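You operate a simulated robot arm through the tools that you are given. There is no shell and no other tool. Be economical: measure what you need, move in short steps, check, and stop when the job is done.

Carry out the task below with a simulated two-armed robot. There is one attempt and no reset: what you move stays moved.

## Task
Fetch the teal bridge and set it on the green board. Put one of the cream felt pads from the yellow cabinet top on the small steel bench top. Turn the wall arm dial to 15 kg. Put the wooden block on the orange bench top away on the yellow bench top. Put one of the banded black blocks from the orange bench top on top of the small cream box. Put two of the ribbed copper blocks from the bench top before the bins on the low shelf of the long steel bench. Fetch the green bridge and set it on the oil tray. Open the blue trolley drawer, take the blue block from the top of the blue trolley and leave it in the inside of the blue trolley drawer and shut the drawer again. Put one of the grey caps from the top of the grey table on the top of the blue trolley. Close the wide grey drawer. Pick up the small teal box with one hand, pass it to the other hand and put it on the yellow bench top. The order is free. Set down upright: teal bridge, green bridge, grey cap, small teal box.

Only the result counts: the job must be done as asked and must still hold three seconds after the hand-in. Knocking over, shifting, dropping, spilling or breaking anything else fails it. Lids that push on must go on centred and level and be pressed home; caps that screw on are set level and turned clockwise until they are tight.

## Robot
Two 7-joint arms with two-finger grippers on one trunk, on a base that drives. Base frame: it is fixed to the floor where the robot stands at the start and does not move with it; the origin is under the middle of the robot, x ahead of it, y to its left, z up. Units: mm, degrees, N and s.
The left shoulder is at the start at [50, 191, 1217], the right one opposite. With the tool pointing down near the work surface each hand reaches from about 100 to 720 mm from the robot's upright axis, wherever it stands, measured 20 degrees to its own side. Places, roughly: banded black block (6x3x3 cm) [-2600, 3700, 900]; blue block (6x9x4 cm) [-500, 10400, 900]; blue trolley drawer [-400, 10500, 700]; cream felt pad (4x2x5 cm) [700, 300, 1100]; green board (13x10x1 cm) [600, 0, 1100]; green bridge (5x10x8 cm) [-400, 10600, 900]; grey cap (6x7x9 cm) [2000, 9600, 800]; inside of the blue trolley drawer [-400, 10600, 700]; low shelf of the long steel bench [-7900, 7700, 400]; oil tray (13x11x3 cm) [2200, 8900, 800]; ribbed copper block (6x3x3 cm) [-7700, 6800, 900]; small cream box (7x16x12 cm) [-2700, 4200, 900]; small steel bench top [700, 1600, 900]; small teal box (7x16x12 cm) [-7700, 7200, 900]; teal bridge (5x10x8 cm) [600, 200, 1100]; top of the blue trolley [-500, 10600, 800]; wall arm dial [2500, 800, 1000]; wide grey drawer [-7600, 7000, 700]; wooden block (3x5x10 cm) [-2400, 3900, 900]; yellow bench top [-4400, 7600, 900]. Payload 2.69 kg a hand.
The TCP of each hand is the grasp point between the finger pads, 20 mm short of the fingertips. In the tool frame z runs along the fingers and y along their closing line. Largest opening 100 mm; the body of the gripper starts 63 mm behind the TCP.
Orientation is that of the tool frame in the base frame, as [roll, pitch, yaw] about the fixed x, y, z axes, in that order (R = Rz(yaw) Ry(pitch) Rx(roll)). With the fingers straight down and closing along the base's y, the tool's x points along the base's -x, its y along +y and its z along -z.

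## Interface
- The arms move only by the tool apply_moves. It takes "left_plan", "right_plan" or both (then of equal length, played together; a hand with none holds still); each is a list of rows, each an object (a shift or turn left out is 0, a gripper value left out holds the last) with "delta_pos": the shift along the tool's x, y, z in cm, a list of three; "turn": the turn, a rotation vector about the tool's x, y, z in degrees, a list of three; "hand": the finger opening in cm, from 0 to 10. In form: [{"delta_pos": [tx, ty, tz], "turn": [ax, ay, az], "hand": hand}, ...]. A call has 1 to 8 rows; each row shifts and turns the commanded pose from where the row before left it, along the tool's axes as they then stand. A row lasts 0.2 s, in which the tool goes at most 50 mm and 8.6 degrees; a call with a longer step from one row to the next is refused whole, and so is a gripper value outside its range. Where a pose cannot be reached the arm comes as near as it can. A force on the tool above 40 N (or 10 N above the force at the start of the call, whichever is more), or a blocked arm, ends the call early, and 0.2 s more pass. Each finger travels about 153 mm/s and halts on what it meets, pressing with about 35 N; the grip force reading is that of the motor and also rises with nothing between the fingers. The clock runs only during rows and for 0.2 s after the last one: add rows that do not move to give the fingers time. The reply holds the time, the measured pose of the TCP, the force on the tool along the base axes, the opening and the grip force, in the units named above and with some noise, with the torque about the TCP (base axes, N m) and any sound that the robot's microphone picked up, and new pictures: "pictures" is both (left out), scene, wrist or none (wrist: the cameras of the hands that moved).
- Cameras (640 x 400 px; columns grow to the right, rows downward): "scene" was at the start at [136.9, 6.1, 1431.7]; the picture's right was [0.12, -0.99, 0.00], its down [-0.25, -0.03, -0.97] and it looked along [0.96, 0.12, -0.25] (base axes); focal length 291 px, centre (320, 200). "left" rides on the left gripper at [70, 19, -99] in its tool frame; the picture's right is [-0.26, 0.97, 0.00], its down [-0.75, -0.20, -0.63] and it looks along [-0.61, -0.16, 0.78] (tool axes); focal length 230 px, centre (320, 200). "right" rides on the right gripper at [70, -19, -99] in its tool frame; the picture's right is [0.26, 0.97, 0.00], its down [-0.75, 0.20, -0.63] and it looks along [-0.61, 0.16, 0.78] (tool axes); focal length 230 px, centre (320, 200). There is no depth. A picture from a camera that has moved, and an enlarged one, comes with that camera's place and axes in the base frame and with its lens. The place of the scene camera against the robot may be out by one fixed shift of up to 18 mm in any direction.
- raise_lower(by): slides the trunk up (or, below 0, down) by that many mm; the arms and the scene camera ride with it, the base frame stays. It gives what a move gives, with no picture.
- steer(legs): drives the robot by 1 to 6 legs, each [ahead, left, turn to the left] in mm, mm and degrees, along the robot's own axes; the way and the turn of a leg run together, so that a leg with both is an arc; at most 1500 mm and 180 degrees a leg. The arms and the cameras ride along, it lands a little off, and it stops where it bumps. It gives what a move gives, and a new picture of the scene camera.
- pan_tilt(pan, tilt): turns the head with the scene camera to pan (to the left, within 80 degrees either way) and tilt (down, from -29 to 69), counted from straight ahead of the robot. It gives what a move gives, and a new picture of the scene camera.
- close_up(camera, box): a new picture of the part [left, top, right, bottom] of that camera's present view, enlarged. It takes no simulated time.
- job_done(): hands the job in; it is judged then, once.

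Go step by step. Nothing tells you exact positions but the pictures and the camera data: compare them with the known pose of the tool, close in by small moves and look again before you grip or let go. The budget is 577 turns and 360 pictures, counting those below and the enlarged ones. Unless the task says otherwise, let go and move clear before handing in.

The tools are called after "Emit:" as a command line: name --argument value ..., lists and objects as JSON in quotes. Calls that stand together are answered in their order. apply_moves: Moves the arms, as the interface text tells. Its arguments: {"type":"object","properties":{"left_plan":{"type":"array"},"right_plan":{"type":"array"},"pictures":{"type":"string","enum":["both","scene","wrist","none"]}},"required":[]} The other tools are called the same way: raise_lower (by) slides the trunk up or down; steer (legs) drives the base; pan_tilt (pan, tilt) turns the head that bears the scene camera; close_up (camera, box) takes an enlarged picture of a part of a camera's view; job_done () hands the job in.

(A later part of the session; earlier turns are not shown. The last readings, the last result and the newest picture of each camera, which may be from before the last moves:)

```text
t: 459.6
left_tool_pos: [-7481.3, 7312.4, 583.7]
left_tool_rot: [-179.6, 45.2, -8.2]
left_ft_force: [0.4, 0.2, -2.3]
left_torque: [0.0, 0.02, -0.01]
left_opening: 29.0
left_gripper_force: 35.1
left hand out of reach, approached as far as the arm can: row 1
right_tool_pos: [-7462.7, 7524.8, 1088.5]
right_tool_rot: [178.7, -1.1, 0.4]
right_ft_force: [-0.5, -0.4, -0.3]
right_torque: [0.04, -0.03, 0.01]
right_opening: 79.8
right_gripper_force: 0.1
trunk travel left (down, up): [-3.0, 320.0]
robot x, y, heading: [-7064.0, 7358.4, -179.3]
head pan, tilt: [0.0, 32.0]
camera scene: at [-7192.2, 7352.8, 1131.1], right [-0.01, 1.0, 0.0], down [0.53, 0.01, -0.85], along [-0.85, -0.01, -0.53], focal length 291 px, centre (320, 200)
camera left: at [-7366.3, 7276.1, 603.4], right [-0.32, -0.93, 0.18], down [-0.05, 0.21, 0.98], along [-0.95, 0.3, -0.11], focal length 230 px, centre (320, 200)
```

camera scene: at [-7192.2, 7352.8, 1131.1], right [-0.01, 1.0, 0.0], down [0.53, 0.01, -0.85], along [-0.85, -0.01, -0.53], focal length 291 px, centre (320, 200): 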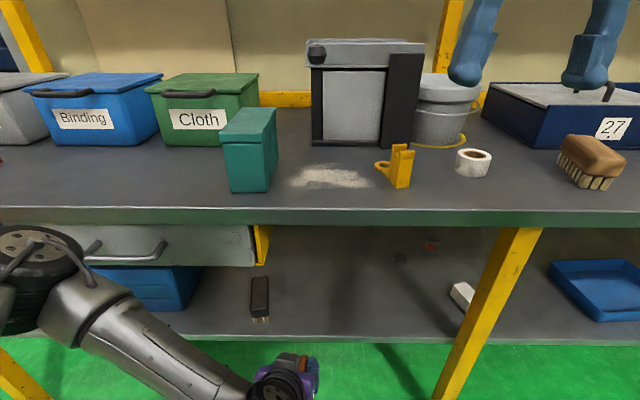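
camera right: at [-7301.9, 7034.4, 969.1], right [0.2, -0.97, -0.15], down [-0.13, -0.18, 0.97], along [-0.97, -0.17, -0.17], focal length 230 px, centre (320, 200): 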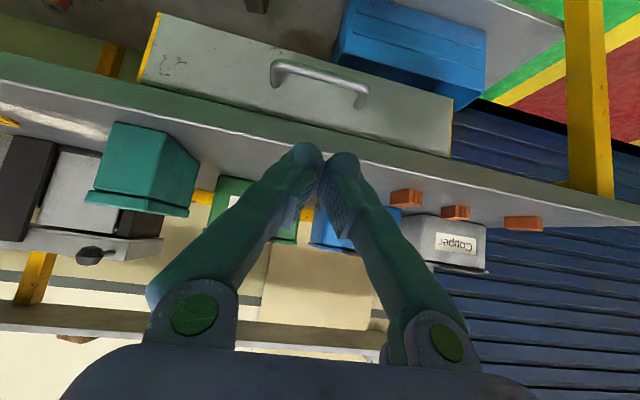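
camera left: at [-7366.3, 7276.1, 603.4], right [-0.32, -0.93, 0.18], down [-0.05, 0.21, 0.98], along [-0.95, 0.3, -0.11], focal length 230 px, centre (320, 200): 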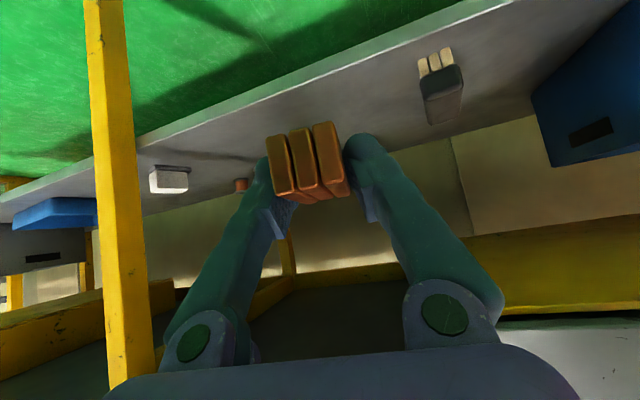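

Reachable. I move forward under the bench edge and down toward the shelf.

Emit:
apply_moves --left_plan '[{"delta_pos": [-1.32, 0.37, 4.45]}, {"delta_pos": [-1.32, 0.37, 4.45]}, {"delta_pos": [-1.32, 0.37, 4.45]}, {"delta_pos": [-1.32, 0.37, 4.45]}, {"delta_pos": [-1.32, 0.37, 4.45]}, {}]' --pictures "both"

```text
t: 461.0
left_tool_pos: [-7686.7, 7323.7, 474.0]
left_tool_rot: [-179.6, 45.1, -8.2]
left_ft_force: [-0.7, 0.3, -2.5]
left_torque: [0.02, -0.02, 0.01]
left_opening: 29.0
left_gripper_force: 35.0
right_tool_pos: [-7461.2, 7525.1, 1086.4]
right_tool_rot: [178.7, -1.1, 0.4]
right_ft_force: [-0.8, 0.6, -0.6]
right_torque: [0.02, -0.02, -0.02]
right_opening: 80.1
right_gripper_force: 0.0
trunk travel left (down, up): [-3.0, 320.0]
robot x, y, heading: [-7067.1, 7362.1, -178.9]
head pan, tilt: [0.0, 32.0]
camera scene: at [-7192.3, 7352.6, 1131.1], right [-0.01, 1.0, 0.0], down [0.53, 0.01, -0.85], along [-0.85, -0.01, -0.53], focal length 291 px, centre (320, 200)
camera left: at [-7571.4, 7287.4, 494.4], right [-0.32, -0.93, 0.18], down [-0.05, 0.21, 0.98], along [-0.95, 0.31, -0.12], focal length 230 px, centre (320, 200)
```

scene: 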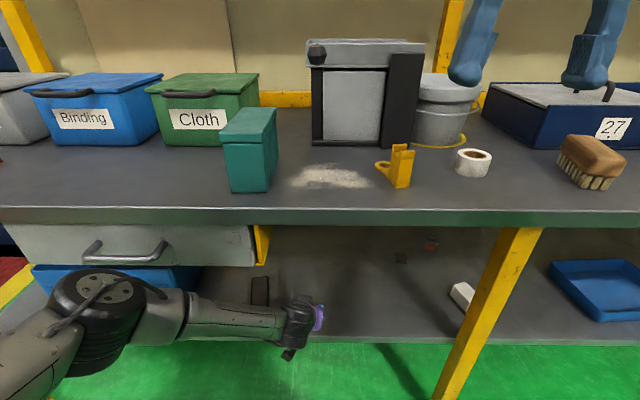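
left: 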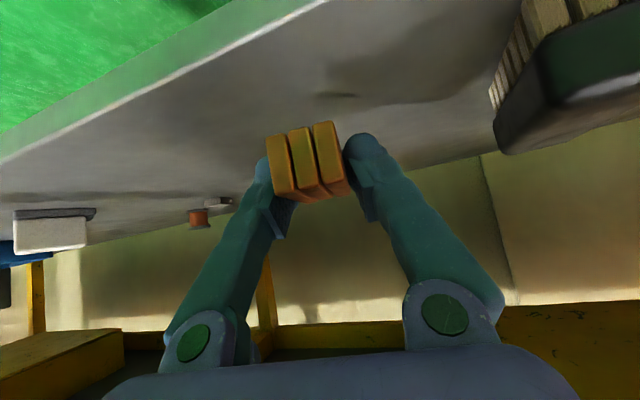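

Emit:
apply_moves --left_plan '[{"delta_pos": [1.4, 0, 1.4]}, {"delta_pos": [0.9, 0, 0.9]}, {"delta_pos": [0.4, 0, 0.4]}, {"delta_pos": [0.35, 0, 0.35]}, {"delta_pos": [0.35, 0, 0.35]}, {"delta_pos": [0.35, 0, 0.35]}, {"delta_pos": [0.35, 0, 0.35]}, {"delta_pos": [0.35, 0, 0.35]}]' --pictures "wrist"

```text
t: 462.8
left_tool_pos: [-7692.3, 7326.2, 421.7]
left_tool_rot: [-179.8, 46.1, -8.2]
left_ft_force: [0.5, -0.8, 16.6]
left_torque: [-0.14, -0.42, -0.03]
left_opening: 29.0
left_gripper_force: 34.7
right_tool_pos: [-7460.5, 7525.6, 1088.4]
right_tool_rot: [178.7, -1.0, 0.4]
right_ft_force: [-0.5, -0.1, 0.5]
right_torque: [-0.02, -0.03, -0.01]
right_opening: 80.0
right_gripper_force: 0.1
trunk travel left (down, up): [-3.0, 320.0]
robot x, y, heading: [-7063.0, 7357.2, -179.0]
head pan, tilt: [0.0, 32.0]
stopped in row 8 (left hand): the force on the tool passed its limit at 46 N (the readings are from after the stop); the commanded pose is now the measured one
camera left: at [-7576.4, 7290.1, 439.4], right [-0.32, -0.93, 0.18], down [-0.04, 0.2, 0.98], along [-0.95, 0.3, -0.1], focal length 230 px, centre (320, 200)
```

left: 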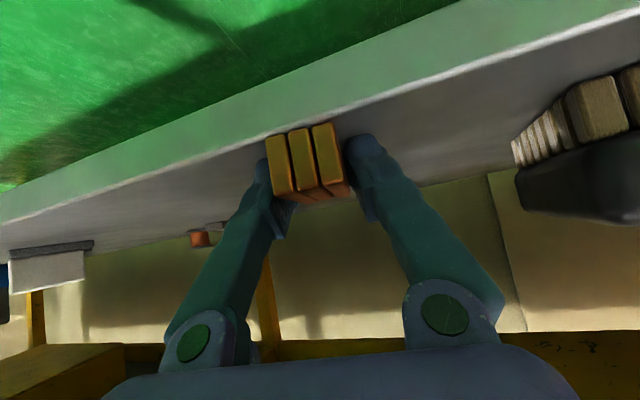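

Contact, but close to the shelf edge; I lift slightly, go 25 mm deeper and set it down.

Emit:
apply_moves --left_plan '[{"delta_pos": [-0.5, 0, -0.5], "turn": [0, 0.8, 0]}, {"delta_pos": [-1.75, 0, 1.75]}, {"delta_pos": [0.25, 0, 0.25]}, {"delta_pos": [0.15, 0, 0.15]}, {"delta_pos": [0.15, 0, 0.15]}, {}]' --pictures "none"

```text
t: 464.2
left_tool_pos: [-7715.6, 7329.1, 421.6]
left_tool_rot: [-179.7, 45.3, -8.3]
left_ft_force: [4.5, -1.8, 28.1]
left_torque: [0.04, 0.43, 0.02]
left_opening: 29.4
left_gripper_force: 34.7
right_tool_pos: [-7457.7, 7525.5, 1088.2]
right_tool_rot: [178.8, -0.9, 0.3]
right_ft_force: [-0.5, -0.9, -0.9]
right_torque: [0.04, 0.0, -0.05]
right_opening: 79.9
right_gripper_force: 0.0
trunk travel left (down, up): [-3.0, 320.0]
robot x, y, heading: [-7064.3, 7356.0, -179.2]
head pan, tilt: [0.0, 32.0]
```

Emit:
apply_moves --left_plan '[{"delta_pos": [-0.15, 0, -0.15]}, {"hand": 4}, {"hand": 5}, {"hand": 5}, {"delta_pos": [0, 0, -3]}, {"delta_pos": [0, 0, -4]}, {"delta_pos": [0, 0, -4.5]}, {"delta_pos": [1, 0, -4.5]}]' --pictures "wrist"

```text
t: 466.0
left_tool_pos: [-7596.3, 7310.8, 524.5]
left_tool_rot: [-179.6, 45.0, -8.2]
left_ft_force: [0.0, 0.4, 0.5]
left_torque: [0.03, 0.03, -0.03]
left_opening: 49.8
left_gripper_force: 0.1
right_tool_pos: [-7460.8, 7524.3, 1087.0]
right_tool_rot: [178.7, -1.1, 0.5]
right_ft_force: [0.7, 0.0, 0.1]
right_torque: [0.0, -0.01, -0.01]
right_opening: 80.0
right_gripper_force: 0.1
trunk travel left (down, up): [-3.0, 320.0]
robot x, y, heading: [-7067.7, 7358.0, -179.2]
head pan, tilt: [0.0, 32.0]
camera left: at [-7479.6, 7275.5, 545.0], right [-0.32, -0.93, 0.18], down [-0.06, 0.21, 0.98], along [-0.95, 0.3, -0.12], focal length 230 px, centre (320, 200)
```

left: 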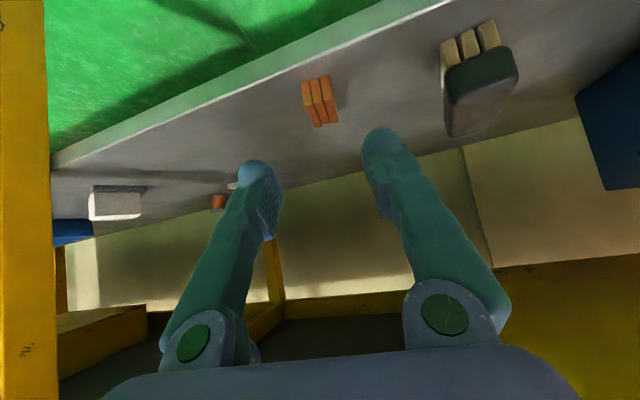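

First block is on the shelf. I pull out, rise, and go back for the second block.

Emit:
apply_moves --left_plan '[{"delta_pos": [3.03, 0, -3.03]}, {"delta_pos": [3.03, 0, -3.03]}, {"delta_pos": [3.03, 0, -3.03]}, {"delta_pos": [-3.2, 0, -3.2]}, {"delta_pos": [-3.2, 0, -3.2]}, {"delta_pos": [-3.2, 0, -3.2]}, {"delta_pos": [-3.2, 0, -3.2]}, {"delta_pos": [-3.2, 0, -3.2], "hand": 8}]' --pictures "none"

Emit:
apply_moves --left_plan '[{"delta_pos": [-3.2, 0, -3.2]}, {"delta_pos": [-3.2, 0, -3.2]}, {"delta_pos": [-3.2, 0, -3.2]}, {"delta_pos": [-3.2, 0, -3.2]}, {"delta_pos": [-2.8, 0, -2.8], "turn": [-5.5, 0, -5.5]}, {"turn": [-5.5, 0, -5.5]}]' --pictures "none"

Emit:
raise_lower --by 60

Emit:
steer --legs '[[0, 540, 0]]'

Emit:
apply_moves --left_plan '[{}, {}]' --pictures "wrist"

```text
t: 467.8
left_tool_pos: [-7468.8, 7290.4, 750.4]
left_tool_rot: [-179.7, 44.8, -8.3]
left_ft_force: [0.0, -0.6, 0.2]
left_torque: [-0.03, 0.0, -0.01]
left_opening: 80.1
left_gripper_force: 0.1
right_tool_pos: [-7460.5, 7524.3, 1087.7]
right_tool_rot: [178.8, -1.1, 0.5]
right_ft_force: [-0.3, 0.2, 0.3]
right_torque: [-0.03, -0.04, -0.01]
right_opening: 79.8
right_gripper_force: 0.1
trunk travel left (down, up): [-3.0, 320.0]
robot x, y, heading: [-7067.3, 7358.7, -179.6]
head pan, tilt: [0.0, 32.0]
```

```text
t: 469.2
left_tool_pos: [-7469.7, 7291.0, 972.5]
left_tool_rot: [-179.8, 44.8, 7.5]
left_ft_force: [-0.5, -0.6, 0.0]
left_torque: [0.01, 0.02, 0.04]
left_opening: 79.9
left_gripper_force: 0.1
right_tool_pos: [-7461.1, 7524.9, 1087.0]
right_tool_rot: [178.8, -1.2, 0.4]
right_ft_force: [-1.3, -0.1, 0.0]
right_torque: [0.04, 0.01, 0.02]
right_opening: 80.1
right_gripper_force: 0.0
trunk travel left (down, up): [-3.0, 320.0]
robot x, y, heading: [-7066.5, 7361.6, -179.2]
head pan, tilt: [0.0, 32.0]
```

```text
t: 470.2
left_tool_pos: [-7470.0, 7291.5, 1031.8]
left_tool_rot: [-179.7, 44.7, 7.3]
left_ft_force: [-0.8, 0.1, 0.3]
left_torque: [0.01, 0.04, 0.02]
left_opening: 80.2
left_gripper_force: 0.0
right_tool_pos: [-7460.9, 7524.3, 1147.6]
right_tool_rot: [178.6, -1.2, 0.4]
right_ft_force: [-0.7, 0.1, 0.0]
right_torque: [0.01, 0.01, -0.04]
right_opening: 80.0
right_gripper_force: 0.2
trunk travel left (down, up): [-63.0, 260.0]
robot x, y, heading: [-7066.9, 7363.3, -179.0]
head pan, tilt: [0.0, 32.0]
```

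```text
t: 475.5
left_tool_pos: [-7461.2, 6745.4, 1031.1]
left_tool_rot: [-179.7, 44.7, 7.4]
left_ft_force: [0.4, -0.2, 0.7]
left_torque: [0.01, 0.01, 0.02]
left_opening: 79.8
left_gripper_force: 0.1
right_tool_pos: [-7452.1, 6979.6, 1147.7]
right_tool_rot: [178.8, -1.2, 0.6]
right_ft_force: [0.2, 0.3, 0.7]
right_torque: [0.0, -0.02, -0.02]
right_opening: 80.0
right_gripper_force: 0.0
trunk travel left (down, up): [-63.0, 260.0]
robot x, y, heading: [-7058.0, 6814.9, -179.4]
head pan, tilt: [0.0, 32.0]
camera scene: at [-7183.4, 6806.3, 1191.1], right [-0.02, 1.0, 0.0], down [0.53, 0.01, -0.85], along [-0.85, -0.01, -0.53], focal length 291 px, centre (320, 200)
```

scene: 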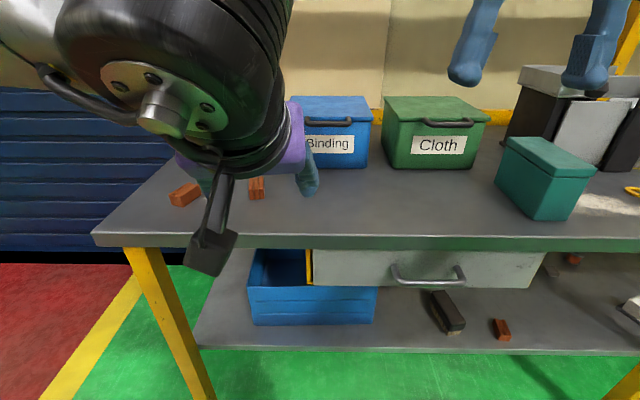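

```text
t: 476.1
left_tool_pos: [-7462.3, 6744.7, 1032.3]
left_tool_rot: [-179.7, 44.9, 7.4]
left_ft_force: [0.3, -0.5, 0.0]
left_torque: [0.0, -0.01, 0.01]
left_opening: 80.0
left_gripper_force: 0.1
right_tool_pos: [-7453.1, 6977.4, 1147.8]
right_tool_rot: [178.7, -1.1, 0.5]
right_ft_force: [-0.3, -0.9, -0.2]
right_torque: [-0.02, -0.01, 0.01]
right_opening: 80.3
right_gripper_force: 0.1
trunk travel left (down, up): [-63.0, 260.0]
robot x, y, heading: [-7057.0, 6818.7, -179.3]
head pan, tilt: [0.0, 32.0]
camera left: at [-7340.8, 6740.2, 1052.3], right [-0.06, -0.98, 0.18], down [-0.11, 0.18, 0.98], along [-0.99, 0.04, -0.12], focal length 230 px, centre (320, 200)
```

left: 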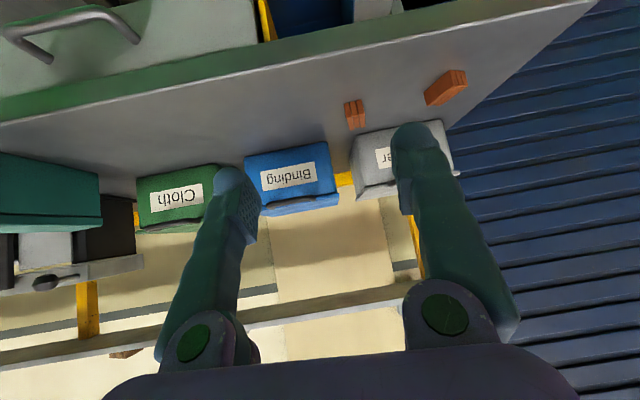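

Emit:
apply_moves --left_plan '[{"delta_pos": [-1.47, 0.86, 3.89]}, {"delta_pos": [-1.47, 0.86, 3.89]}, {"delta_pos": [-1.47, 0.86, 3.89]}, {"delta_pos": [-1.47, 0.86, 3.89]}, {"delta_pos": [-1.47, 0.86, 3.89]}, {}]' --pictures "wrist"

```text
t: 477.5
left_tool_pos: [-7643.4, 6677.2, 945.8]
left_tool_rot: [-179.8, 45.0, 7.5]
left_ft_force: [0.3, -0.7, 0.0]
left_torque: [0.01, 0.01, 0.02]
left_opening: 80.0
left_gripper_force: 0.0
right_tool_pos: [-7452.2, 6978.9, 1147.5]
right_tool_rot: [178.7, -1.1, 0.5]
right_ft_force: [0.9, 0.3, -0.1]
right_torque: [-0.01, 0.02, -0.01]
right_opening: 80.0
right_gripper_force: 0.0
trunk travel left (down, up): [-63.0, 260.0]
robot x, y, heading: [-7054.7, 6813.1, -179.0]
head pan, tilt: [0.0, 32.0]
camera left: at [-7522.2, 6673.6, 966.1], right [-0.06, -0.98, 0.18], down [-0.11, 0.18, 0.98], along [-0.99, 0.04, -0.12], focal length 230 px, centre (320, 200)
```

left: 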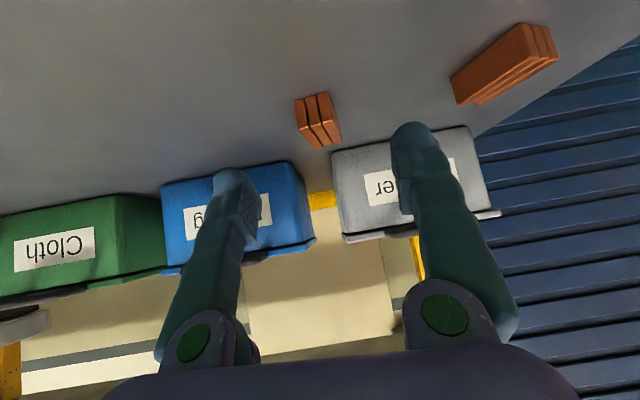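

Emit:
apply_moves --left_plan '[{"delta_pos": [0, 0, 3.5]}, {"delta_pos": [0, 0, 3.5]}, {"delta_pos": [0, 0, 1.5]}, {"hand": 6}, {"hand": 4.5}, {"hand": 3.2}, {"hand": 2.3}, {"hand": 2.2}]' --pictures "wrist"

```text
t: 479.3
left_tool_pos: [-7703.1, 6669.9, 885.0]
left_tool_rot: [-179.8, 44.8, 7.4]
left_ft_force: [-0.8, 0.5, -0.2]
left_torque: [0.04, 0.09, -0.02]
left_opening: 29.0
left_gripper_force: 35.5
right_tool_pos: [-7453.0, 6977.7, 1147.1]
right_tool_rot: [178.7, -1.1, 0.5]
right_ft_force: [0.4, 0.0, -0.1]
right_torque: [0.0, -0.01, -0.02]
right_opening: 80.1
right_gripper_force: 0.0
trunk travel left (down, up): [-63.0, 260.0]
robot x, y, heading: [-7058.5, 6812.3, -179.3]
head pan, tilt: [0.0, 32.0]
camera left: at [-7581.7, 6666.6, 905.9], right [-0.06, -0.98, 0.18], down [-0.11, 0.18, 0.98], along [-0.99, 0.04, -0.12], focal length 230 px, centre (320, 200)
```

left: 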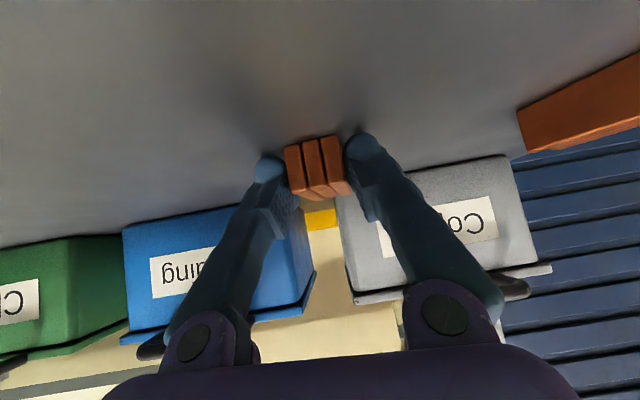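

Second block gripped. Lift, retract, strafe to the shelf spot.

Emit:
apply_moves --left_plan '[{"delta_pos": [-2.83, 0, -2.83]}, {"delta_pos": [-2.83, 0, -2.83]}, {"delta_pos": [3, 0, -3]}, {"delta_pos": [3, 0, -3]}, {"delta_pos": [3, 0, -3]}, {"delta_pos": [3, 0, -3]}, {"delta_pos": [3, 0, -3]}, {"delta_pos": [3, 0, -3]}]' --pictures "none"

Emit:
steer --legs '[[0, -650, 0]]'

Emit:
raise_lower --by -60

```text
t: 481.1
left_tool_pos: [-7449.3, 6701.0, 965.1]
left_tool_rot: [-179.8, 44.9, 7.4]
left_ft_force: [0.5, 0.6, -2.4]
left_torque: [0.02, 0.0, 0.02]
left_opening: 28.8
left_gripper_force: 34.7
right_tool_pos: [-7452.6, 6978.7, 1147.5]
right_tool_rot: [178.7, -1.1, 0.5]
right_ft_force: [-0.5, 0.4, -0.8]
right_torque: [0.02, -0.01, 0.01]
right_opening: 79.9
right_gripper_force: 0.0
trunk travel left (down, up): [-63.0, 260.0]
robot x, y, heading: [-7059.1, 6814.5, -179.2]
head pan, tilt: [0.0, 32.0]
```

```text
t: 487.3
left_tool_pos: [-7461.6, 7347.9, 965.0]
left_tool_rot: [-179.8, 44.8, 7.6]
left_ft_force: [0.4, 0.4, -3.4]
left_torque: [0.02, -0.03, -0.03]
left_opening: 28.9
left_gripper_force: 34.6
right_tool_pos: [-7464.5, 7624.5, 1145.8]
right_tool_rot: [178.7, -1.1, 0.7]
right_ft_force: [-0.6, 0.1, 0.6]
right_torque: [0.01, -0.03, 0.0]
right_opening: 79.9
right_gripper_force: 0.1
trunk travel left (down, up): [-63.0, 260.0]
robot x, y, heading: [-7069.5, 7462.0, -179.1]
head pan, tilt: [0.0, 32.0]
camera scene: at [-7195.0, 7454.0, 1191.1], right [-0.02, 1.0, 0.0], down [0.53, 0.01, -0.85], along [-0.85, -0.02, -0.53], focal length 291 px, centre (320, 200)
```

scene: 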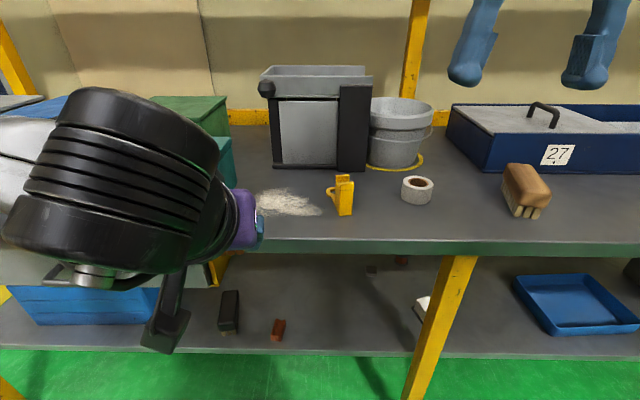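

```text
t: 488.3
left_tool_pos: [-7460.6, 7348.2, 904.2]
left_tool_rot: [-179.7, 44.7, 7.6]
left_ft_force: [-0.1, -0.3, -3.1]
left_torque: [0.0, 0.0, 0.01]
left_opening: 29.0
left_gripper_force: 35.2
right_tool_pos: [-7464.4, 7623.9, 1086.6]
right_tool_rot: [178.7, -1.0, 0.7]
right_ft_force: [0.4, -0.4, 0.1]
right_torque: [0.01, 0.02, 0.01]
right_opening: 80.2
right_gripper_force: 0.1
trunk travel left (down, up): [-3.0, 320.0]
robot x, y, heading: [-7072.3, 7461.4, -179.2]
head pan, tilt: [0.0, 32.0]
```

Emit:
apply_moves --left_plan '[{"delta_pos": [2.67, -0.94, 3.06]}, {"delta_pos": [2.67, -0.94, 3.06]}, {"delta_pos": [2.67, -0.94, 3.06]}, {"delta_pos": [2.67, -0.94, 3.06]}, {"delta_pos": [2.67, -0.94, 3.06]}, {"delta_pos": [2.67, -0.94, 3.06]}, {"delta_pos": [2.67, -0.94, 3.06]}, {"delta_pos": [2.67, -0.94, 3.06]}]' --pictures "none"

Emit:
apply_moves --left_plan '[{"delta_pos": [-1.09, -0.83, 4.12]}, {"delta_pos": [-1.09, -0.83, 4.12]}, {"delta_pos": [-1.09, -0.83, 4.12]}, {"delta_pos": [-1.09, -0.83, 4.12]}, {"delta_pos": [-1.09, -0.83, 4.12]}, {"delta_pos": [-1.09, -0.83, 4.12]}, {}]' --pictures "wrist"

```text
t: 490.1
left_tool_pos: [-7492.7, 7421.8, 579.6]
left_tool_rot: [-179.7, 44.8, 7.7]
left_ft_force: [-0.8, 0.2, -2.9]
left_torque: [0.01, -0.05, -0.01]
left_opening: 29.1
left_gripper_force: 34.8
right_tool_pos: [-7465.1, 7624.7, 1087.6]
right_tool_rot: [178.8, -1.1, 0.6]
right_ft_force: [0.1, -0.2, 0.4]
right_torque: [-0.03, 0.01, 0.04]
right_opening: 80.0
right_gripper_force: 0.0
trunk travel left (down, up): [-3.0, 320.0]
robot x, y, heading: [-7070.0, 7462.2, -179.3]
head pan, tilt: [0.0, 32.0]
```

```text
t: 491.7
left_tool_pos: [-7718.3, 7444.6, 451.8]
left_tool_rot: [-179.6, 44.8, 7.5]
left_ft_force: [-0.9, 0.3, -2.8]
left_torque: [0.02, -0.06, 0.02]
left_opening: 28.7
left_gripper_force: 35.0
right_tool_pos: [-7463.5, 7624.7, 1086.5]
right_tool_rot: [178.7, -1.1, 0.7]
right_ft_force: [0.6, 0.1, -0.2]
right_torque: [-0.01, 0.0, 0.01]
right_opening: 79.9
right_gripper_force: 0.1
trunk travel left (down, up): [-3.0, 320.0]
robot x, y, heading: [-7069.4, 7462.4, -179.1]
head pan, tilt: [0.0, 32.0]
camera left: at [-7596.5, 7440.2, 471.9], right [-0.06, -0.98, 0.18], down [-0.11, 0.18, 0.98], along [-0.99, 0.04, -0.12], focal length 230 px, centre (320, 200)
```

left: 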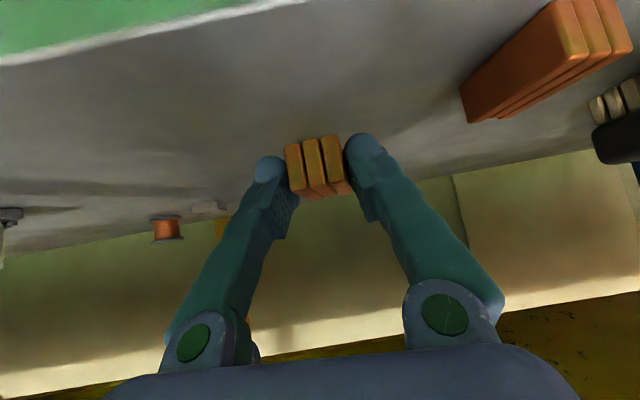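

Emit:
apply_moves --left_plan '[{"delta_pos": [0.8, 0, 0.8]}, {"delta_pos": [0.7, 0, 0.7]}, {"delta_pos": [0.25, 0, 0.25]}, {"delta_pos": [0.25, 0, 0.25]}, {"delta_pos": [0.25, 0, 0.25]}, {"delta_pos": [0.25, 0, 0.25]}, {}]' --pictures "none"

```text
t: 493.3
left_tool_pos: [-7719.5, 7443.5, 422.3]
left_tool_rot: [-179.6, 45.5, 7.4]
left_ft_force: [-7.7, 5.8, 25.1]
left_torque: [0.03, 0.36, 0.01]
left_opening: 28.9
left_gripper_force: 35.3
right_tool_pos: [-7462.7, 7624.8, 1088.9]
right_tool_rot: [178.7, -0.8, 0.8]
right_ft_force: [-0.5, 0.8, -0.1]
right_torque: [0.05, 0.0, 0.02]
right_opening: 80.0
right_gripper_force: 0.0
trunk travel left (down, up): [-3.0, 320.0]
robot x, y, heading: [-7068.3, 7461.6, -179.0]
head pan, tilt: [0.0, 32.0]
```

Emit:
apply_moves --left_plan '[{"delta_pos": [-0.15, 0, -0.15]}, {"hand": 4}, {"hand": 5}, {"hand": 5}, {"delta_pos": [0, 0, -3]}, {"delta_pos": [0, 0, -4]}, {"delta_pos": [0, 0, -4.5]}, {"delta_pos": [1, 0, -4.5]}]' --pictures "wrist"

Emit:
apply_moves --left_plan '[{"delta_pos": [3.03, 0, -3.03]}, {"delta_pos": [3.03, 0, -3.03]}, {"delta_pos": [3.03, 0, -3.03]}, {"delta_pos": [-3.2, 0, -3.2]}, {"delta_pos": [-3.2, 0, -3.2]}, {"delta_pos": [-3.2, 0, -3.2]}, {"delta_pos": [-3.2, 0, -3.2]}, {"delta_pos": [-3.2, 0, -3.2]}]' --pictures "scene"

```text
t: 495.1
left_tool_pos: [-7598.5, 7456.7, 526.1]
left_tool_rot: [-179.7, 44.9, 7.6]
left_ft_force: [0.2, 0.3, 0.1]
left_torque: [0.0, 0.02, -0.02]
left_opening: 49.9
left_gripper_force: 0.0
right_tool_pos: [-7463.9, 7625.6, 1086.9]
right_tool_rot: [178.7, -1.0, 0.7]
right_ft_force: [0.6, 0.3, 0.0]
right_torque: [0.02, -0.01, -0.04]
right_opening: 79.8
right_gripper_force: 0.1
trunk travel left (down, up): [-3.0, 320.0]
robot x, y, heading: [-7071.5, 7457.4, -178.9]
head pan, tilt: [0.0, 32.0]
camera left: at [-7477.1, 7454.3, 546.5], right [-0.05, -0.98, 0.18], down [-0.11, 0.18, 0.98], along [-0.99, 0.03, -0.12], focal length 230 px, centre (320, 200)
```

left: 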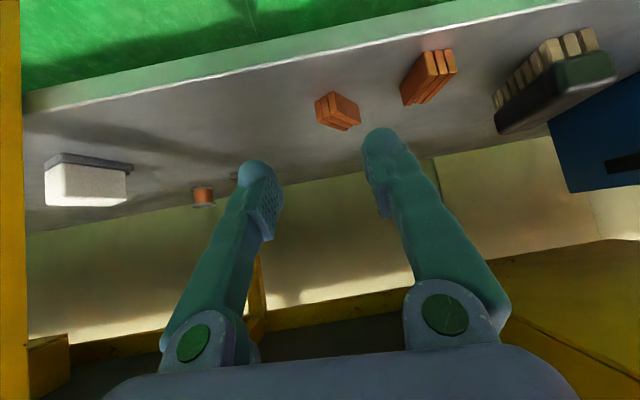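

```text
t: 496.9
left_tool_pos: [-7470.6, 7473.0, 753.4]
left_tool_rot: [-179.9, 44.7, 7.5]
left_ft_force: [0.1, -0.3, 0.3]
left_torque: [0.01, -0.01, -0.05]
left_opening: 50.1
left_gripper_force: 0.1
right_tool_pos: [-7464.1, 7625.2, 1087.8]
right_tool_rot: [178.7, -1.1, 0.6]
right_ft_force: [0.5, 0.5, -0.2]
right_torque: [-0.02, 0.01, -0.02]
right_opening: 80.1
right_gripper_force: 0.0
trunk travel left (down, up): [-3.0, 320.0]
robot x, y, heading: [-7067.7, 7461.8, -179.0]
head pan, tilt: [0.0, 32.0]
camera scene: at [-7194.6, 7453.9, 1131.1], right [-0.02, 1.0, 0.0], down [0.53, 0.01, -0.85], along [-0.85, -0.02, -0.53], focal length 291 px, centre (320, 200)
```

scene: 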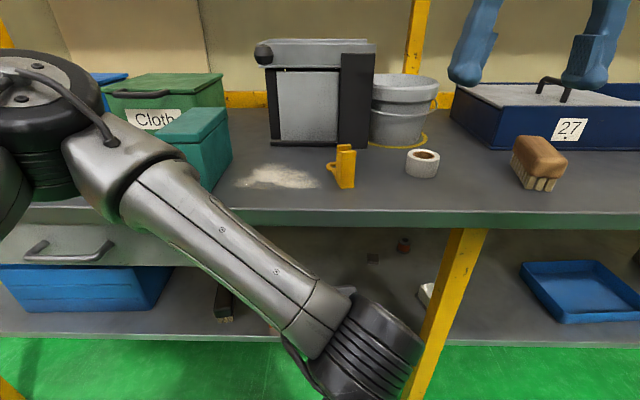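

Both copper blocks are on the low shelf. Next the teal box; I straighten the left hand, raise the trunk and look at the box.

Emit:
apply_moves --left_plan '[{"delta_pos": [-3.2, 0, -3.2]}, {"delta_pos": [-3.2, 0, -3.2], "turn": [0, 7.5, 0]}, {"delta_pos": [0, 0, -3], "turn": [0, 7.5, 0]}, {"delta_pos": [0, 0, -3], "turn": [0, 7.5, 0]}, {"delta_pos": [0, 0, -3], "turn": [0, 7.5, 0]}, {"delta_pos": [0, 0, -3], "turn": [0, 7.5, 0]}, {"turn": [0, 7.5, 0]}, {}]' --pictures "none"

Emit:
raise_lower --by 270

Emit:
steer --legs '[[-60, 330, 0]]'

Emit:
close_up --camera "scene" --box '[200, 100, 440, 250]'

```text
t: 498.7
left_tool_pos: [-7420.1, 7479.7, 948.9]
left_tool_rot: [-179.8, -0.3, 7.4]
left_ft_force: [0.5, 0.0, -0.1]
left_torque: [-0.02, 0.01, 0.04]
left_opening: 50.1
left_gripper_force: 0.2
right_tool_pos: [-7464.2, 7625.2, 1087.0]
right_tool_rot: [178.7, -1.2, 0.7]
right_ft_force: [-0.3, 0.5, 0.5]
right_torque: [-0.03, 0.0, -0.01]
right_opening: 79.8
right_gripper_force: 0.1
trunk travel left (down, up): [-3.0, 320.0]
robot x, y, heading: [-7072.1, 7464.0, -178.9]
head pan, tilt: [0.0, 32.0]
```

```text
t: 501.4
left_tool_pos: [-7420.4, 7479.8, 1219.4]
left_tool_rot: [-179.8, -0.2, 7.4]
left_ft_force: [-0.4, 0.5, -0.1]
left_torque: [-0.01, 0.03, 0.01]
left_opening: 50.2
left_gripper_force: 0.1
right_tool_pos: [-7465.4, 7625.9, 1357.4]
right_tool_rot: [178.7, -1.1, 0.6]
right_ft_force: [0.4, 0.5, -0.1]
right_torque: [0.0, 0.0, 0.03]
right_opening: 80.1
right_gripper_force: 0.1
trunk travel left (down, up): [-273.0, 50.0]
robot x, y, heading: [-7066.9, 7459.7, -178.8]
head pan, tilt: [0.0, 32.0]
```

```text
t: 504.9
left_tool_pos: [-7353.5, 7148.8, 1218.9]
left_tool_rot: [-179.8, -0.2, 7.3]
left_ft_force: [-0.2, -0.9, -0.1]
left_torque: [-0.01, 0.01, -0.02]
left_opening: 50.0
left_gripper_force: 0.1
right_tool_pos: [-7399.3, 7295.3, 1357.7]
right_tool_rot: [178.8, -1.0, 0.7]
right_ft_force: [0.5, -0.3, -0.1]
right_torque: [0.0, -0.02, 0.01]
right_opening: 80.4
right_gripper_force: 0.1
trunk travel left (down, up): [-273.0, 50.0]
robot x, y, heading: [-7003.8, 7129.8, -178.9]
head pan, tilt: [0.0, 32.0]
camera scene: at [-7129.0, 7123.5, 1401.1], right [-0.02, 1.0, 0.0], down [0.53, 0.01, -0.85], along [-0.85, -0.02, -0.53], focal length 291 px, centre (320, 200)
```

scene: 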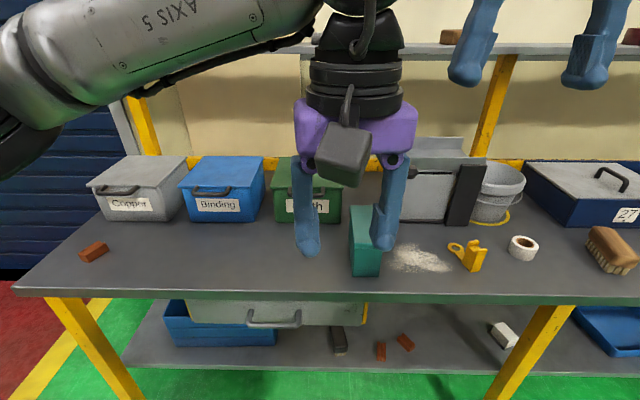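

```text
2.67 times, centred on (320, 175) of scene
camera zoom: at [-7129.0, 7123.5, 1401.1], right [-0.02, 1.0, 0.0], down [0.53, 0.01, -0.85], along [-0.85, -0.02, -0.53], focal length 777 px, centre (320, 267)
```

zoom: 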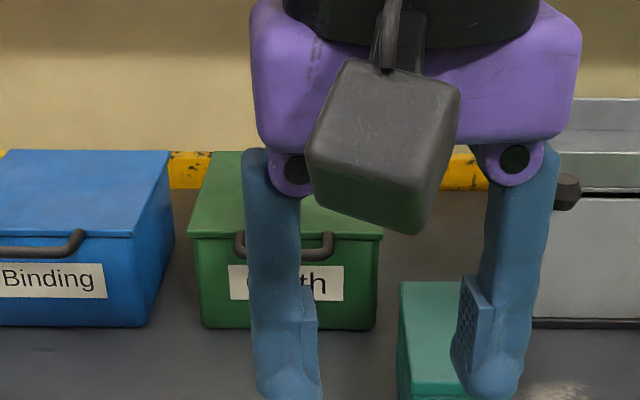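

The box's narrow end faces me, long axis in x. I'll use the right hand to pick it; first move the left hand aside and take a closer look.

Emit:
apply_moves --left_plan '[{"delta_pos": [1, 4, 0]}, {"delta_pos": [1, 4, 0]}, {"delta_pos": [0, 4, 0], "turn": [0, 0, 7]}, {"delta_pos": [0, 4, 0]}, {}, {}, {}]' --right_plan '[{}, {}, {"delta_pos": [-1.6, 1.46, 4]}, {"delta_pos": [-1.6, 1.46, 4]}, {"delta_pos": [-1.6, 1.46, 4]}, {"delta_pos": [-1.6, 1.46, 4]}, {"delta_pos": [-1.6, 1.46, 4]}]' --pictures "wrist"

Emit:
close_up --camera "right" --box '[220, 20, 420, 145]'

```text
t: 506.5
left_tool_pos: [-7317.5, 6992.3, 1218.7]
left_tool_rot: [-179.7, -0.3, 0.4]
left_ft_force: [0.5, -0.1, 0.4]
left_torque: [-0.01, -0.01, 0.03]
left_opening: 50.1
left_gripper_force: 0.0
right_tool_pos: [-7475.2, 7215.9, 1158.1]
right_tool_rot: [178.6, -1.2, 0.6]
right_ft_force: [-0.5, -0.9, 0.3]
right_torque: [-0.03, -0.04, -0.03]
right_opening: 79.7
right_gripper_force: 0.1
trunk travel left (down, up): [-273.0, 50.0]
robot x, y, heading: [-7003.6, 7133.8, -179.0]
head pan, tilt: [0.0, 32.0]
camera right: at [-7406.8, 7236.8, 1256.7], right [0.27, -0.96, 0.03], down [-0.76, -0.19, 0.62], along [-0.59, -0.19, -0.78], focal length 230 px, centre (320, 200)
camera left: at [-7248.8, 6973.3, 1317.7], right [-0.25, -0.97, 0.0], down [-0.75, 0.19, 0.63], along [-0.61, 0.16, -0.78], focal length 230 px, centre (320, 200)
```

right: 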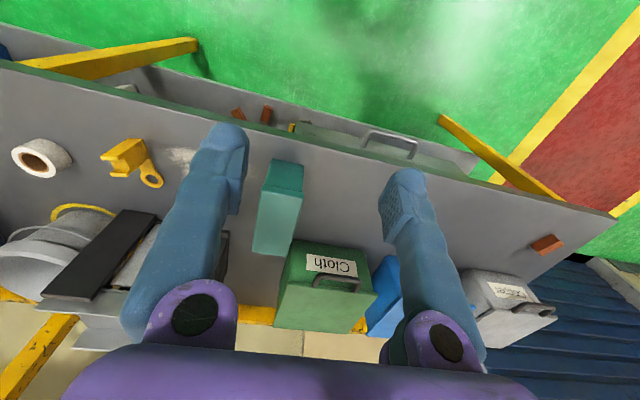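
left: 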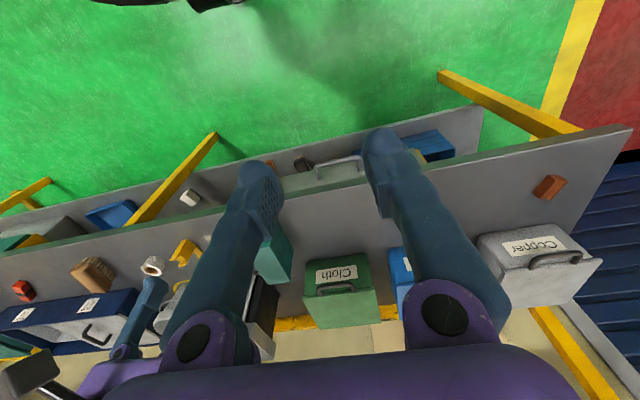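

```text
3.20 times, centred on (320, 82) of right
camera zoom: at [-7406.8, 7236.8, 1256.7], right [0.27, -0.96, 0.03], down [-0.76, -0.19, 0.62], along [-0.59, -0.19, -0.78], focal length 736 px, centre (320, 576)
```

zoom: 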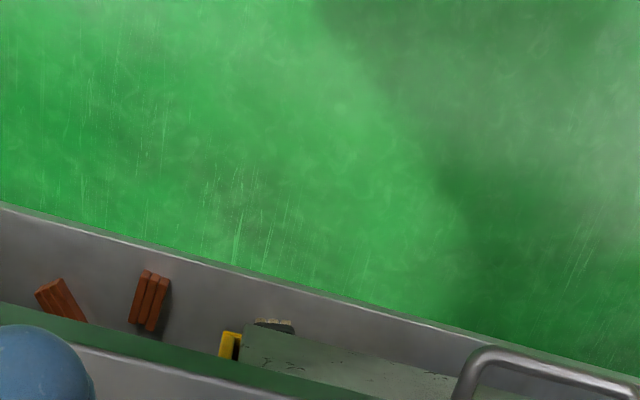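

The box is about 61 mm wide, centre (−7701, 7226), top z ≈ 971. I tilt the right hand 20° and approach its near end.

Emit:
apply_moves --right_plan '[{"turn": [1.4, -7.1, 0], "hand": 10}, {"turn": [0, -7.1, 0]}, {"turn": [0, -7.0, 0]}, {"delta_pos": [-2.46, -0.25, 4.2]}, {"delta_pos": [-2.46, -0.25, 4.2]}, {"delta_pos": [-2.46, -0.25, 4.2]}, {"delta_pos": [-2.46, -0.25, 4.2]}, {}]' --pictures "wrist"

```text
t: 508.3
left_tool_pos: [-7317.7, 6992.4, 1219.3]
left_tool_rot: [-179.8, -0.1, 0.4]
left_ft_force: [0.5, 0.7, -0.3]
left_torque: [0.01, -0.01, 0.01]
left_opening: 49.8
left_gripper_force: 0.2
right_tool_pos: [-7623.1, 7226.0, 1033.1]
right_tool_rot: [-179.8, 20.1, 0.7]
right_ft_force: [-0.2, -0.2, 0.3]
right_torque: [-0.03, 0.0, 0.01]
right_opening: 100.2
right_gripper_force: 0.1
trunk travel left (down, up): [-273.0, 50.0]
robot x, y, heading: [-7005.3, 7132.8, -178.9]
head pan, tilt: [0.0, 32.0]
camera right: at [-7524.1, 7243.9, 1100.9], right [0.25, -0.96, -0.09], down [-0.49, -0.21, 0.85], along [-0.84, -0.17, -0.52], focal length 230 px, centre (320, 200)
```

right: 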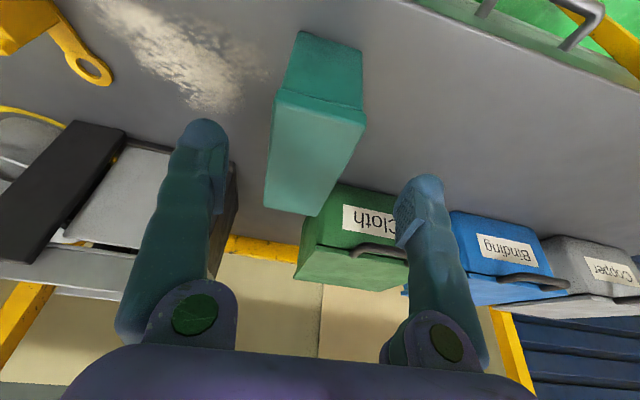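

Emit:
apply_moves --right_plan '[{"delta_pos": [0, 0, 4]}, {"delta_pos": [0, 0, 4]}, {"delta_pos": [0, 0, 3.8]}, {}]' --pictures "both"

```text
t: 509.3
left_tool_pos: [-7317.9, 6991.9, 1219.6]
left_tool_rot: [-179.8, -0.1, 0.4]
left_ft_force: [0.8, -0.5, 0.5]
left_torque: [0.0, -0.01, -0.01]
left_opening: 50.1
left_gripper_force: 0.0
right_tool_pos: [-7665.1, 7225.6, 922.0]
right_tool_rot: [-179.9, 20.1, 0.6]
right_ft_force: [0.2, 0.0, -0.6]
right_torque: [0.01, 0.02, -0.01]
right_opening: 100.0
right_gripper_force: 0.1
trunk travel left (down, up): [-273.0, 50.0]
robot x, y, heading: [-7002.0, 7132.3, -179.1]
head pan, tilt: [0.0, 32.0]
camera scene: at [-7128.6, 7123.7, 1401.2], right [-0.02, 1.0, 0.0], down [0.53, 0.01, -0.85], along [-0.85, -0.02, -0.53], focal length 291 px, centre (320, 200)
camera right: at [-7565.0, 7244.2, 990.1], right [0.25, -0.96, -0.09], down [-0.49, -0.21, 0.85], along [-0.84, -0.17, -0.52], focal length 230 px, centre (320, 200)
```

scene: 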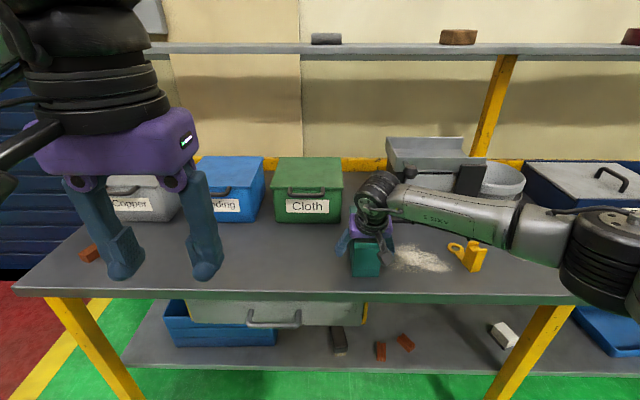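
right: 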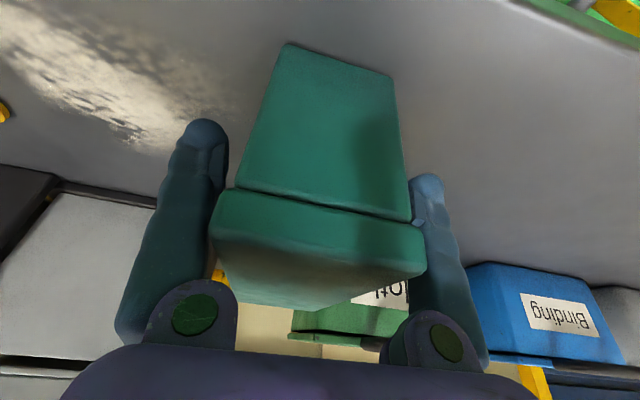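

Pads are below the lid. Closing.

Emit:
apply_moves --right_plan '[{"hand": 8}, {"hand": 7}, {"hand": 6}, {"hand": 5.3}, {"hand": 5.0}, {"hand": 5.0}, {}]' --pictures "wrist"

```text
t: 510.9
left_tool_pos: [-7317.9, 6992.2, 1218.8]
left_tool_rot: [-179.8, -0.2, 0.3]
left_ft_force: [0.3, 0.0, 0.6]
left_torque: [-0.01, -0.02, 0.03]
left_opening: 50.0
left_gripper_force: 0.0
right_tool_pos: [-7664.2, 7224.3, 921.8]
right_tool_rot: [-179.9, 20.0, 0.6]
right_ft_force: [0.3, 0.6, 0.3]
right_torque: [0.12, -0.23, 0.02]
right_opening: 67.6
right_gripper_force: 35.1
trunk travel left (down, up): [-273.0, 50.0]
robot x, y, heading: [-7004.7, 7130.0, -178.7]
head pan, tilt: [0.0, 32.0]
camera right: at [-7565.1, 7244.1, 990.3], right [0.25, -0.96, -0.09], down [-0.49, -0.21, 0.85], along [-0.84, -0.17, -0.52], focal length 230 px, centre (320, 200)
```

right: 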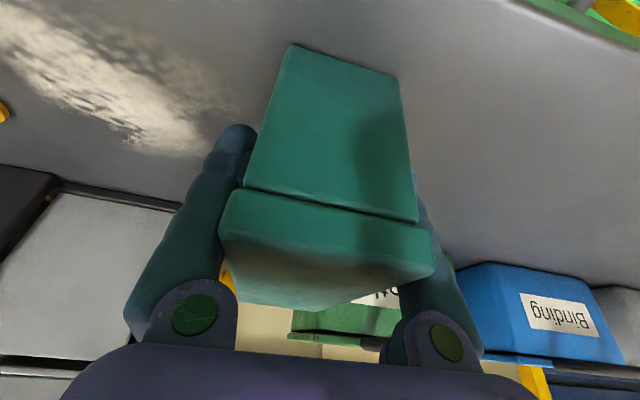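

Emit:
apply_moves --right_plan '[{"delta_pos": [-0.68, 0, -1.88]}, {"delta_pos": [-1.37, 0, -3.76]}, {"delta_pos": [-1.37, 0, -3.76]}, {}]' --pictures "both"

```text
t: 511.9
left_tool_pos: [-7318.3, 6992.7, 1219.4]
left_tool_rot: [-179.7, -0.2, 0.4]
left_ft_force: [0.1, -0.5, 0.3]
left_torque: [0.01, -0.03, -0.02]
left_opening: 49.7
left_gripper_force: 0.0
right_tool_pos: [-7667.4, 7225.9, 1022.5]
right_tool_rot: [-179.8, 20.0, 0.6]
right_ft_force: [0.1, -0.1, -3.5]
right_torque: [-0.01, -0.14, 0.01]
right_opening: 67.5
right_gripper_force: 34.7
trunk travel left (down, up): [-273.0, 50.0]
robot x, y, heading: [-7003.5, 7130.8, -179.0]
head pan, tilt: [0.0, 32.0]
camera scene: at [-7129.7, 7123.8, 1401.0], right [-0.02, 1.0, 0.0], down [0.53, 0.01, -0.85], along [-0.85, -0.02, -0.53], focal length 291 px, centre (320, 200)
camera right: at [-7566.8, 7243.2, 1090.2], right [0.25, -0.96, -0.09], down [-0.49, -0.21, 0.85], along [-0.84, -0.17, -0.52], focal length 230 px, centre (320, 200)
```

scene: 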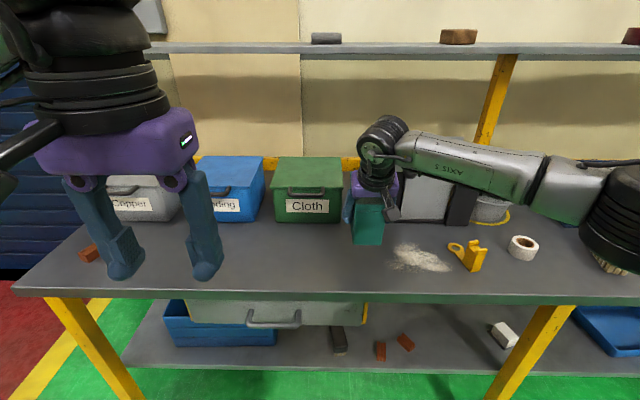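
right: 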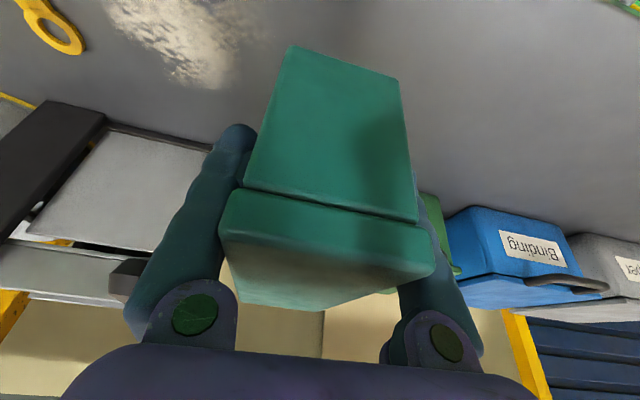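

Box held steadily. I bring it in front of the robot, then swing it 90° so its long axis is crosswise.

Emit:
apply_moves --right_plan '[{"delta_pos": [2.88, 0, -3.14]}, {"delta_pos": [2.88, 0, -3.14]}, {"delta_pos": [2.88, 0, -3.14]}, {"delta_pos": [2.88, 0, -3.14]}, {"delta_pos": [2.88, 0, -3.14]}, {"delta_pos": [2.88, 0, -3.14]}, {}]' --pictures "none"

Emit:
apply_moves --right_plan '[{"turn": [-2.57, 0, -7.05]}, {"turn": [-2.57, 0, -7.05]}, {"turn": [-2.57, 0, -7.05]}, {"turn": [-2.57, 0, -7.05]}, {"turn": [-2.57, 0, -7.05]}, {"turn": [-2.57, 0, -7.05]}, {"turn": [-2.57, 0, -7.05]}, {"turn": [-2.57, 0, -7.05]}]' --pictures "none"

Emit:
apply_moves --right_plan '[{"turn": [-2.57, 0, -7.05]}, {"turn": [-2.57, 0, -7.05]}, {"turn": [-2.57, 0, -7.05]}, {"turn": [-2.57, 0, -7.05]}, {}]' --pictures "both"

```text
t: 513.5
left_tool_pos: [-7317.8, 6991.6, 1219.2]
left_tool_rot: [-179.8, -0.2, 0.4]
left_ft_force: [-0.4, -1.3, 0.4]
left_torque: [0.0, 0.0, -0.02]
left_opening: 50.0
left_gripper_force: 0.1
right_tool_pos: [-7438.5, 7226.6, 1139.7]
right_tool_rot: [-179.9, 20.1, 0.6]
right_ft_force: [-0.1, 0.0, -2.7]
right_torque: [-0.01, -0.12, 0.0]
right_opening: 68.0
right_gripper_force: 34.9
trunk travel left (down, up): [-273.0, 50.0]
robot x, y, heading: [-7003.2, 7131.7, -178.8]
head pan, tilt: [0.0, 32.0]
```

```text
t: 515.3
left_tool_pos: [-7317.5, 6991.9, 1218.6]
left_tool_rot: [-179.9, -0.2, 0.4]
left_ft_force: [-0.4, -1.1, -0.2]
left_torque: [-0.01, 0.03, 0.0]
left_opening: 50.0
left_gripper_force: 0.0
right_tool_pos: [-7438.7, 7226.2, 1139.7]
right_tool_rot: [-179.7, 19.9, 60.9]
right_ft_force: [-0.4, 0.3, -2.9]
right_torque: [0.14, -0.06, 0.04]
right_opening: 67.6
right_gripper_force: 35.0
trunk travel left (down, up): [-273.0, 50.0]
robot x, y, heading: [-7006.4, 7133.2, -179.0]
head pan, tilt: [0.0, 32.0]
```

```text
t: 516.5
left_tool_pos: [-7317.0, 6992.1, 1219.8]
left_tool_rot: [-179.8, -0.3, 0.3]
left_ft_force: [0.6, -0.7, 0.0]
left_torque: [0.02, 0.0, -0.06]
left_opening: 50.2
left_gripper_force: 0.1
right_tool_pos: [-7428.3, 7234.1, 1144.0]
right_tool_rot: [-179.0, 18.8, 70.8]
right_ft_force: [0.5, -0.6, -2.9]
right_torque: [0.12, -0.06, 0.0]
right_opening: 67.7
right_gripper_force: 35.0
right hand out of reach, approached as far as the arm can: row 2, 3, 4
trunk travel left (down, up): [-273.0, 50.0]
robot x, y, heading: [-7002.3, 7132.6, -178.8]
head pan, tilt: [0.0, 32.0]
camera scene: at [-7129.4, 7123.7, 1401.1], right [-0.02, 1.0, 0.0], down [0.53, 0.01, -0.85], along [-0.85, -0.02, -0.53], focal length 291 px, centre (320, 200)
camera right: at [-7412.0, 7330.7, 1215.2], right [0.99, -0.09, -0.1], down [0.03, -0.55, 0.83], along [-0.13, -0.83, -0.54], focal length 230 px, centre (320, 200)
```

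scene: 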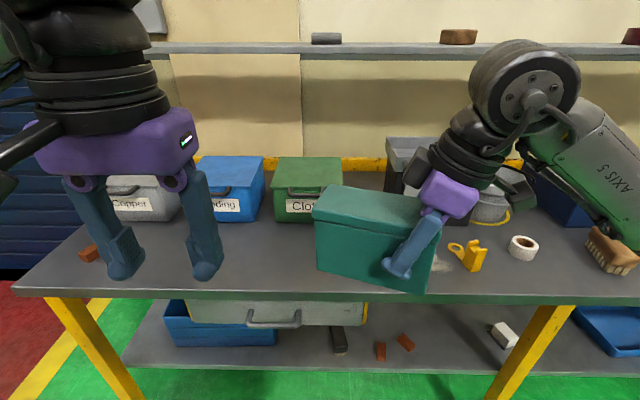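
right: 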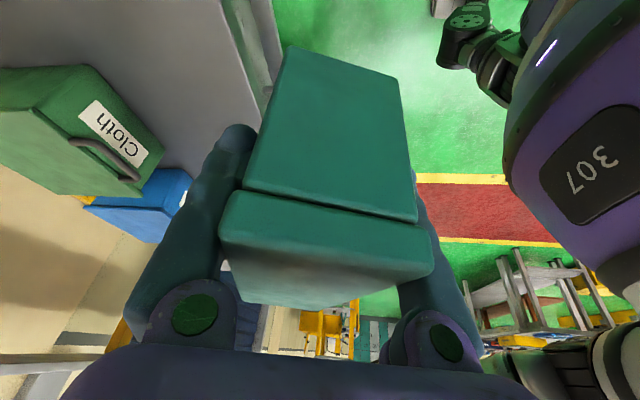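

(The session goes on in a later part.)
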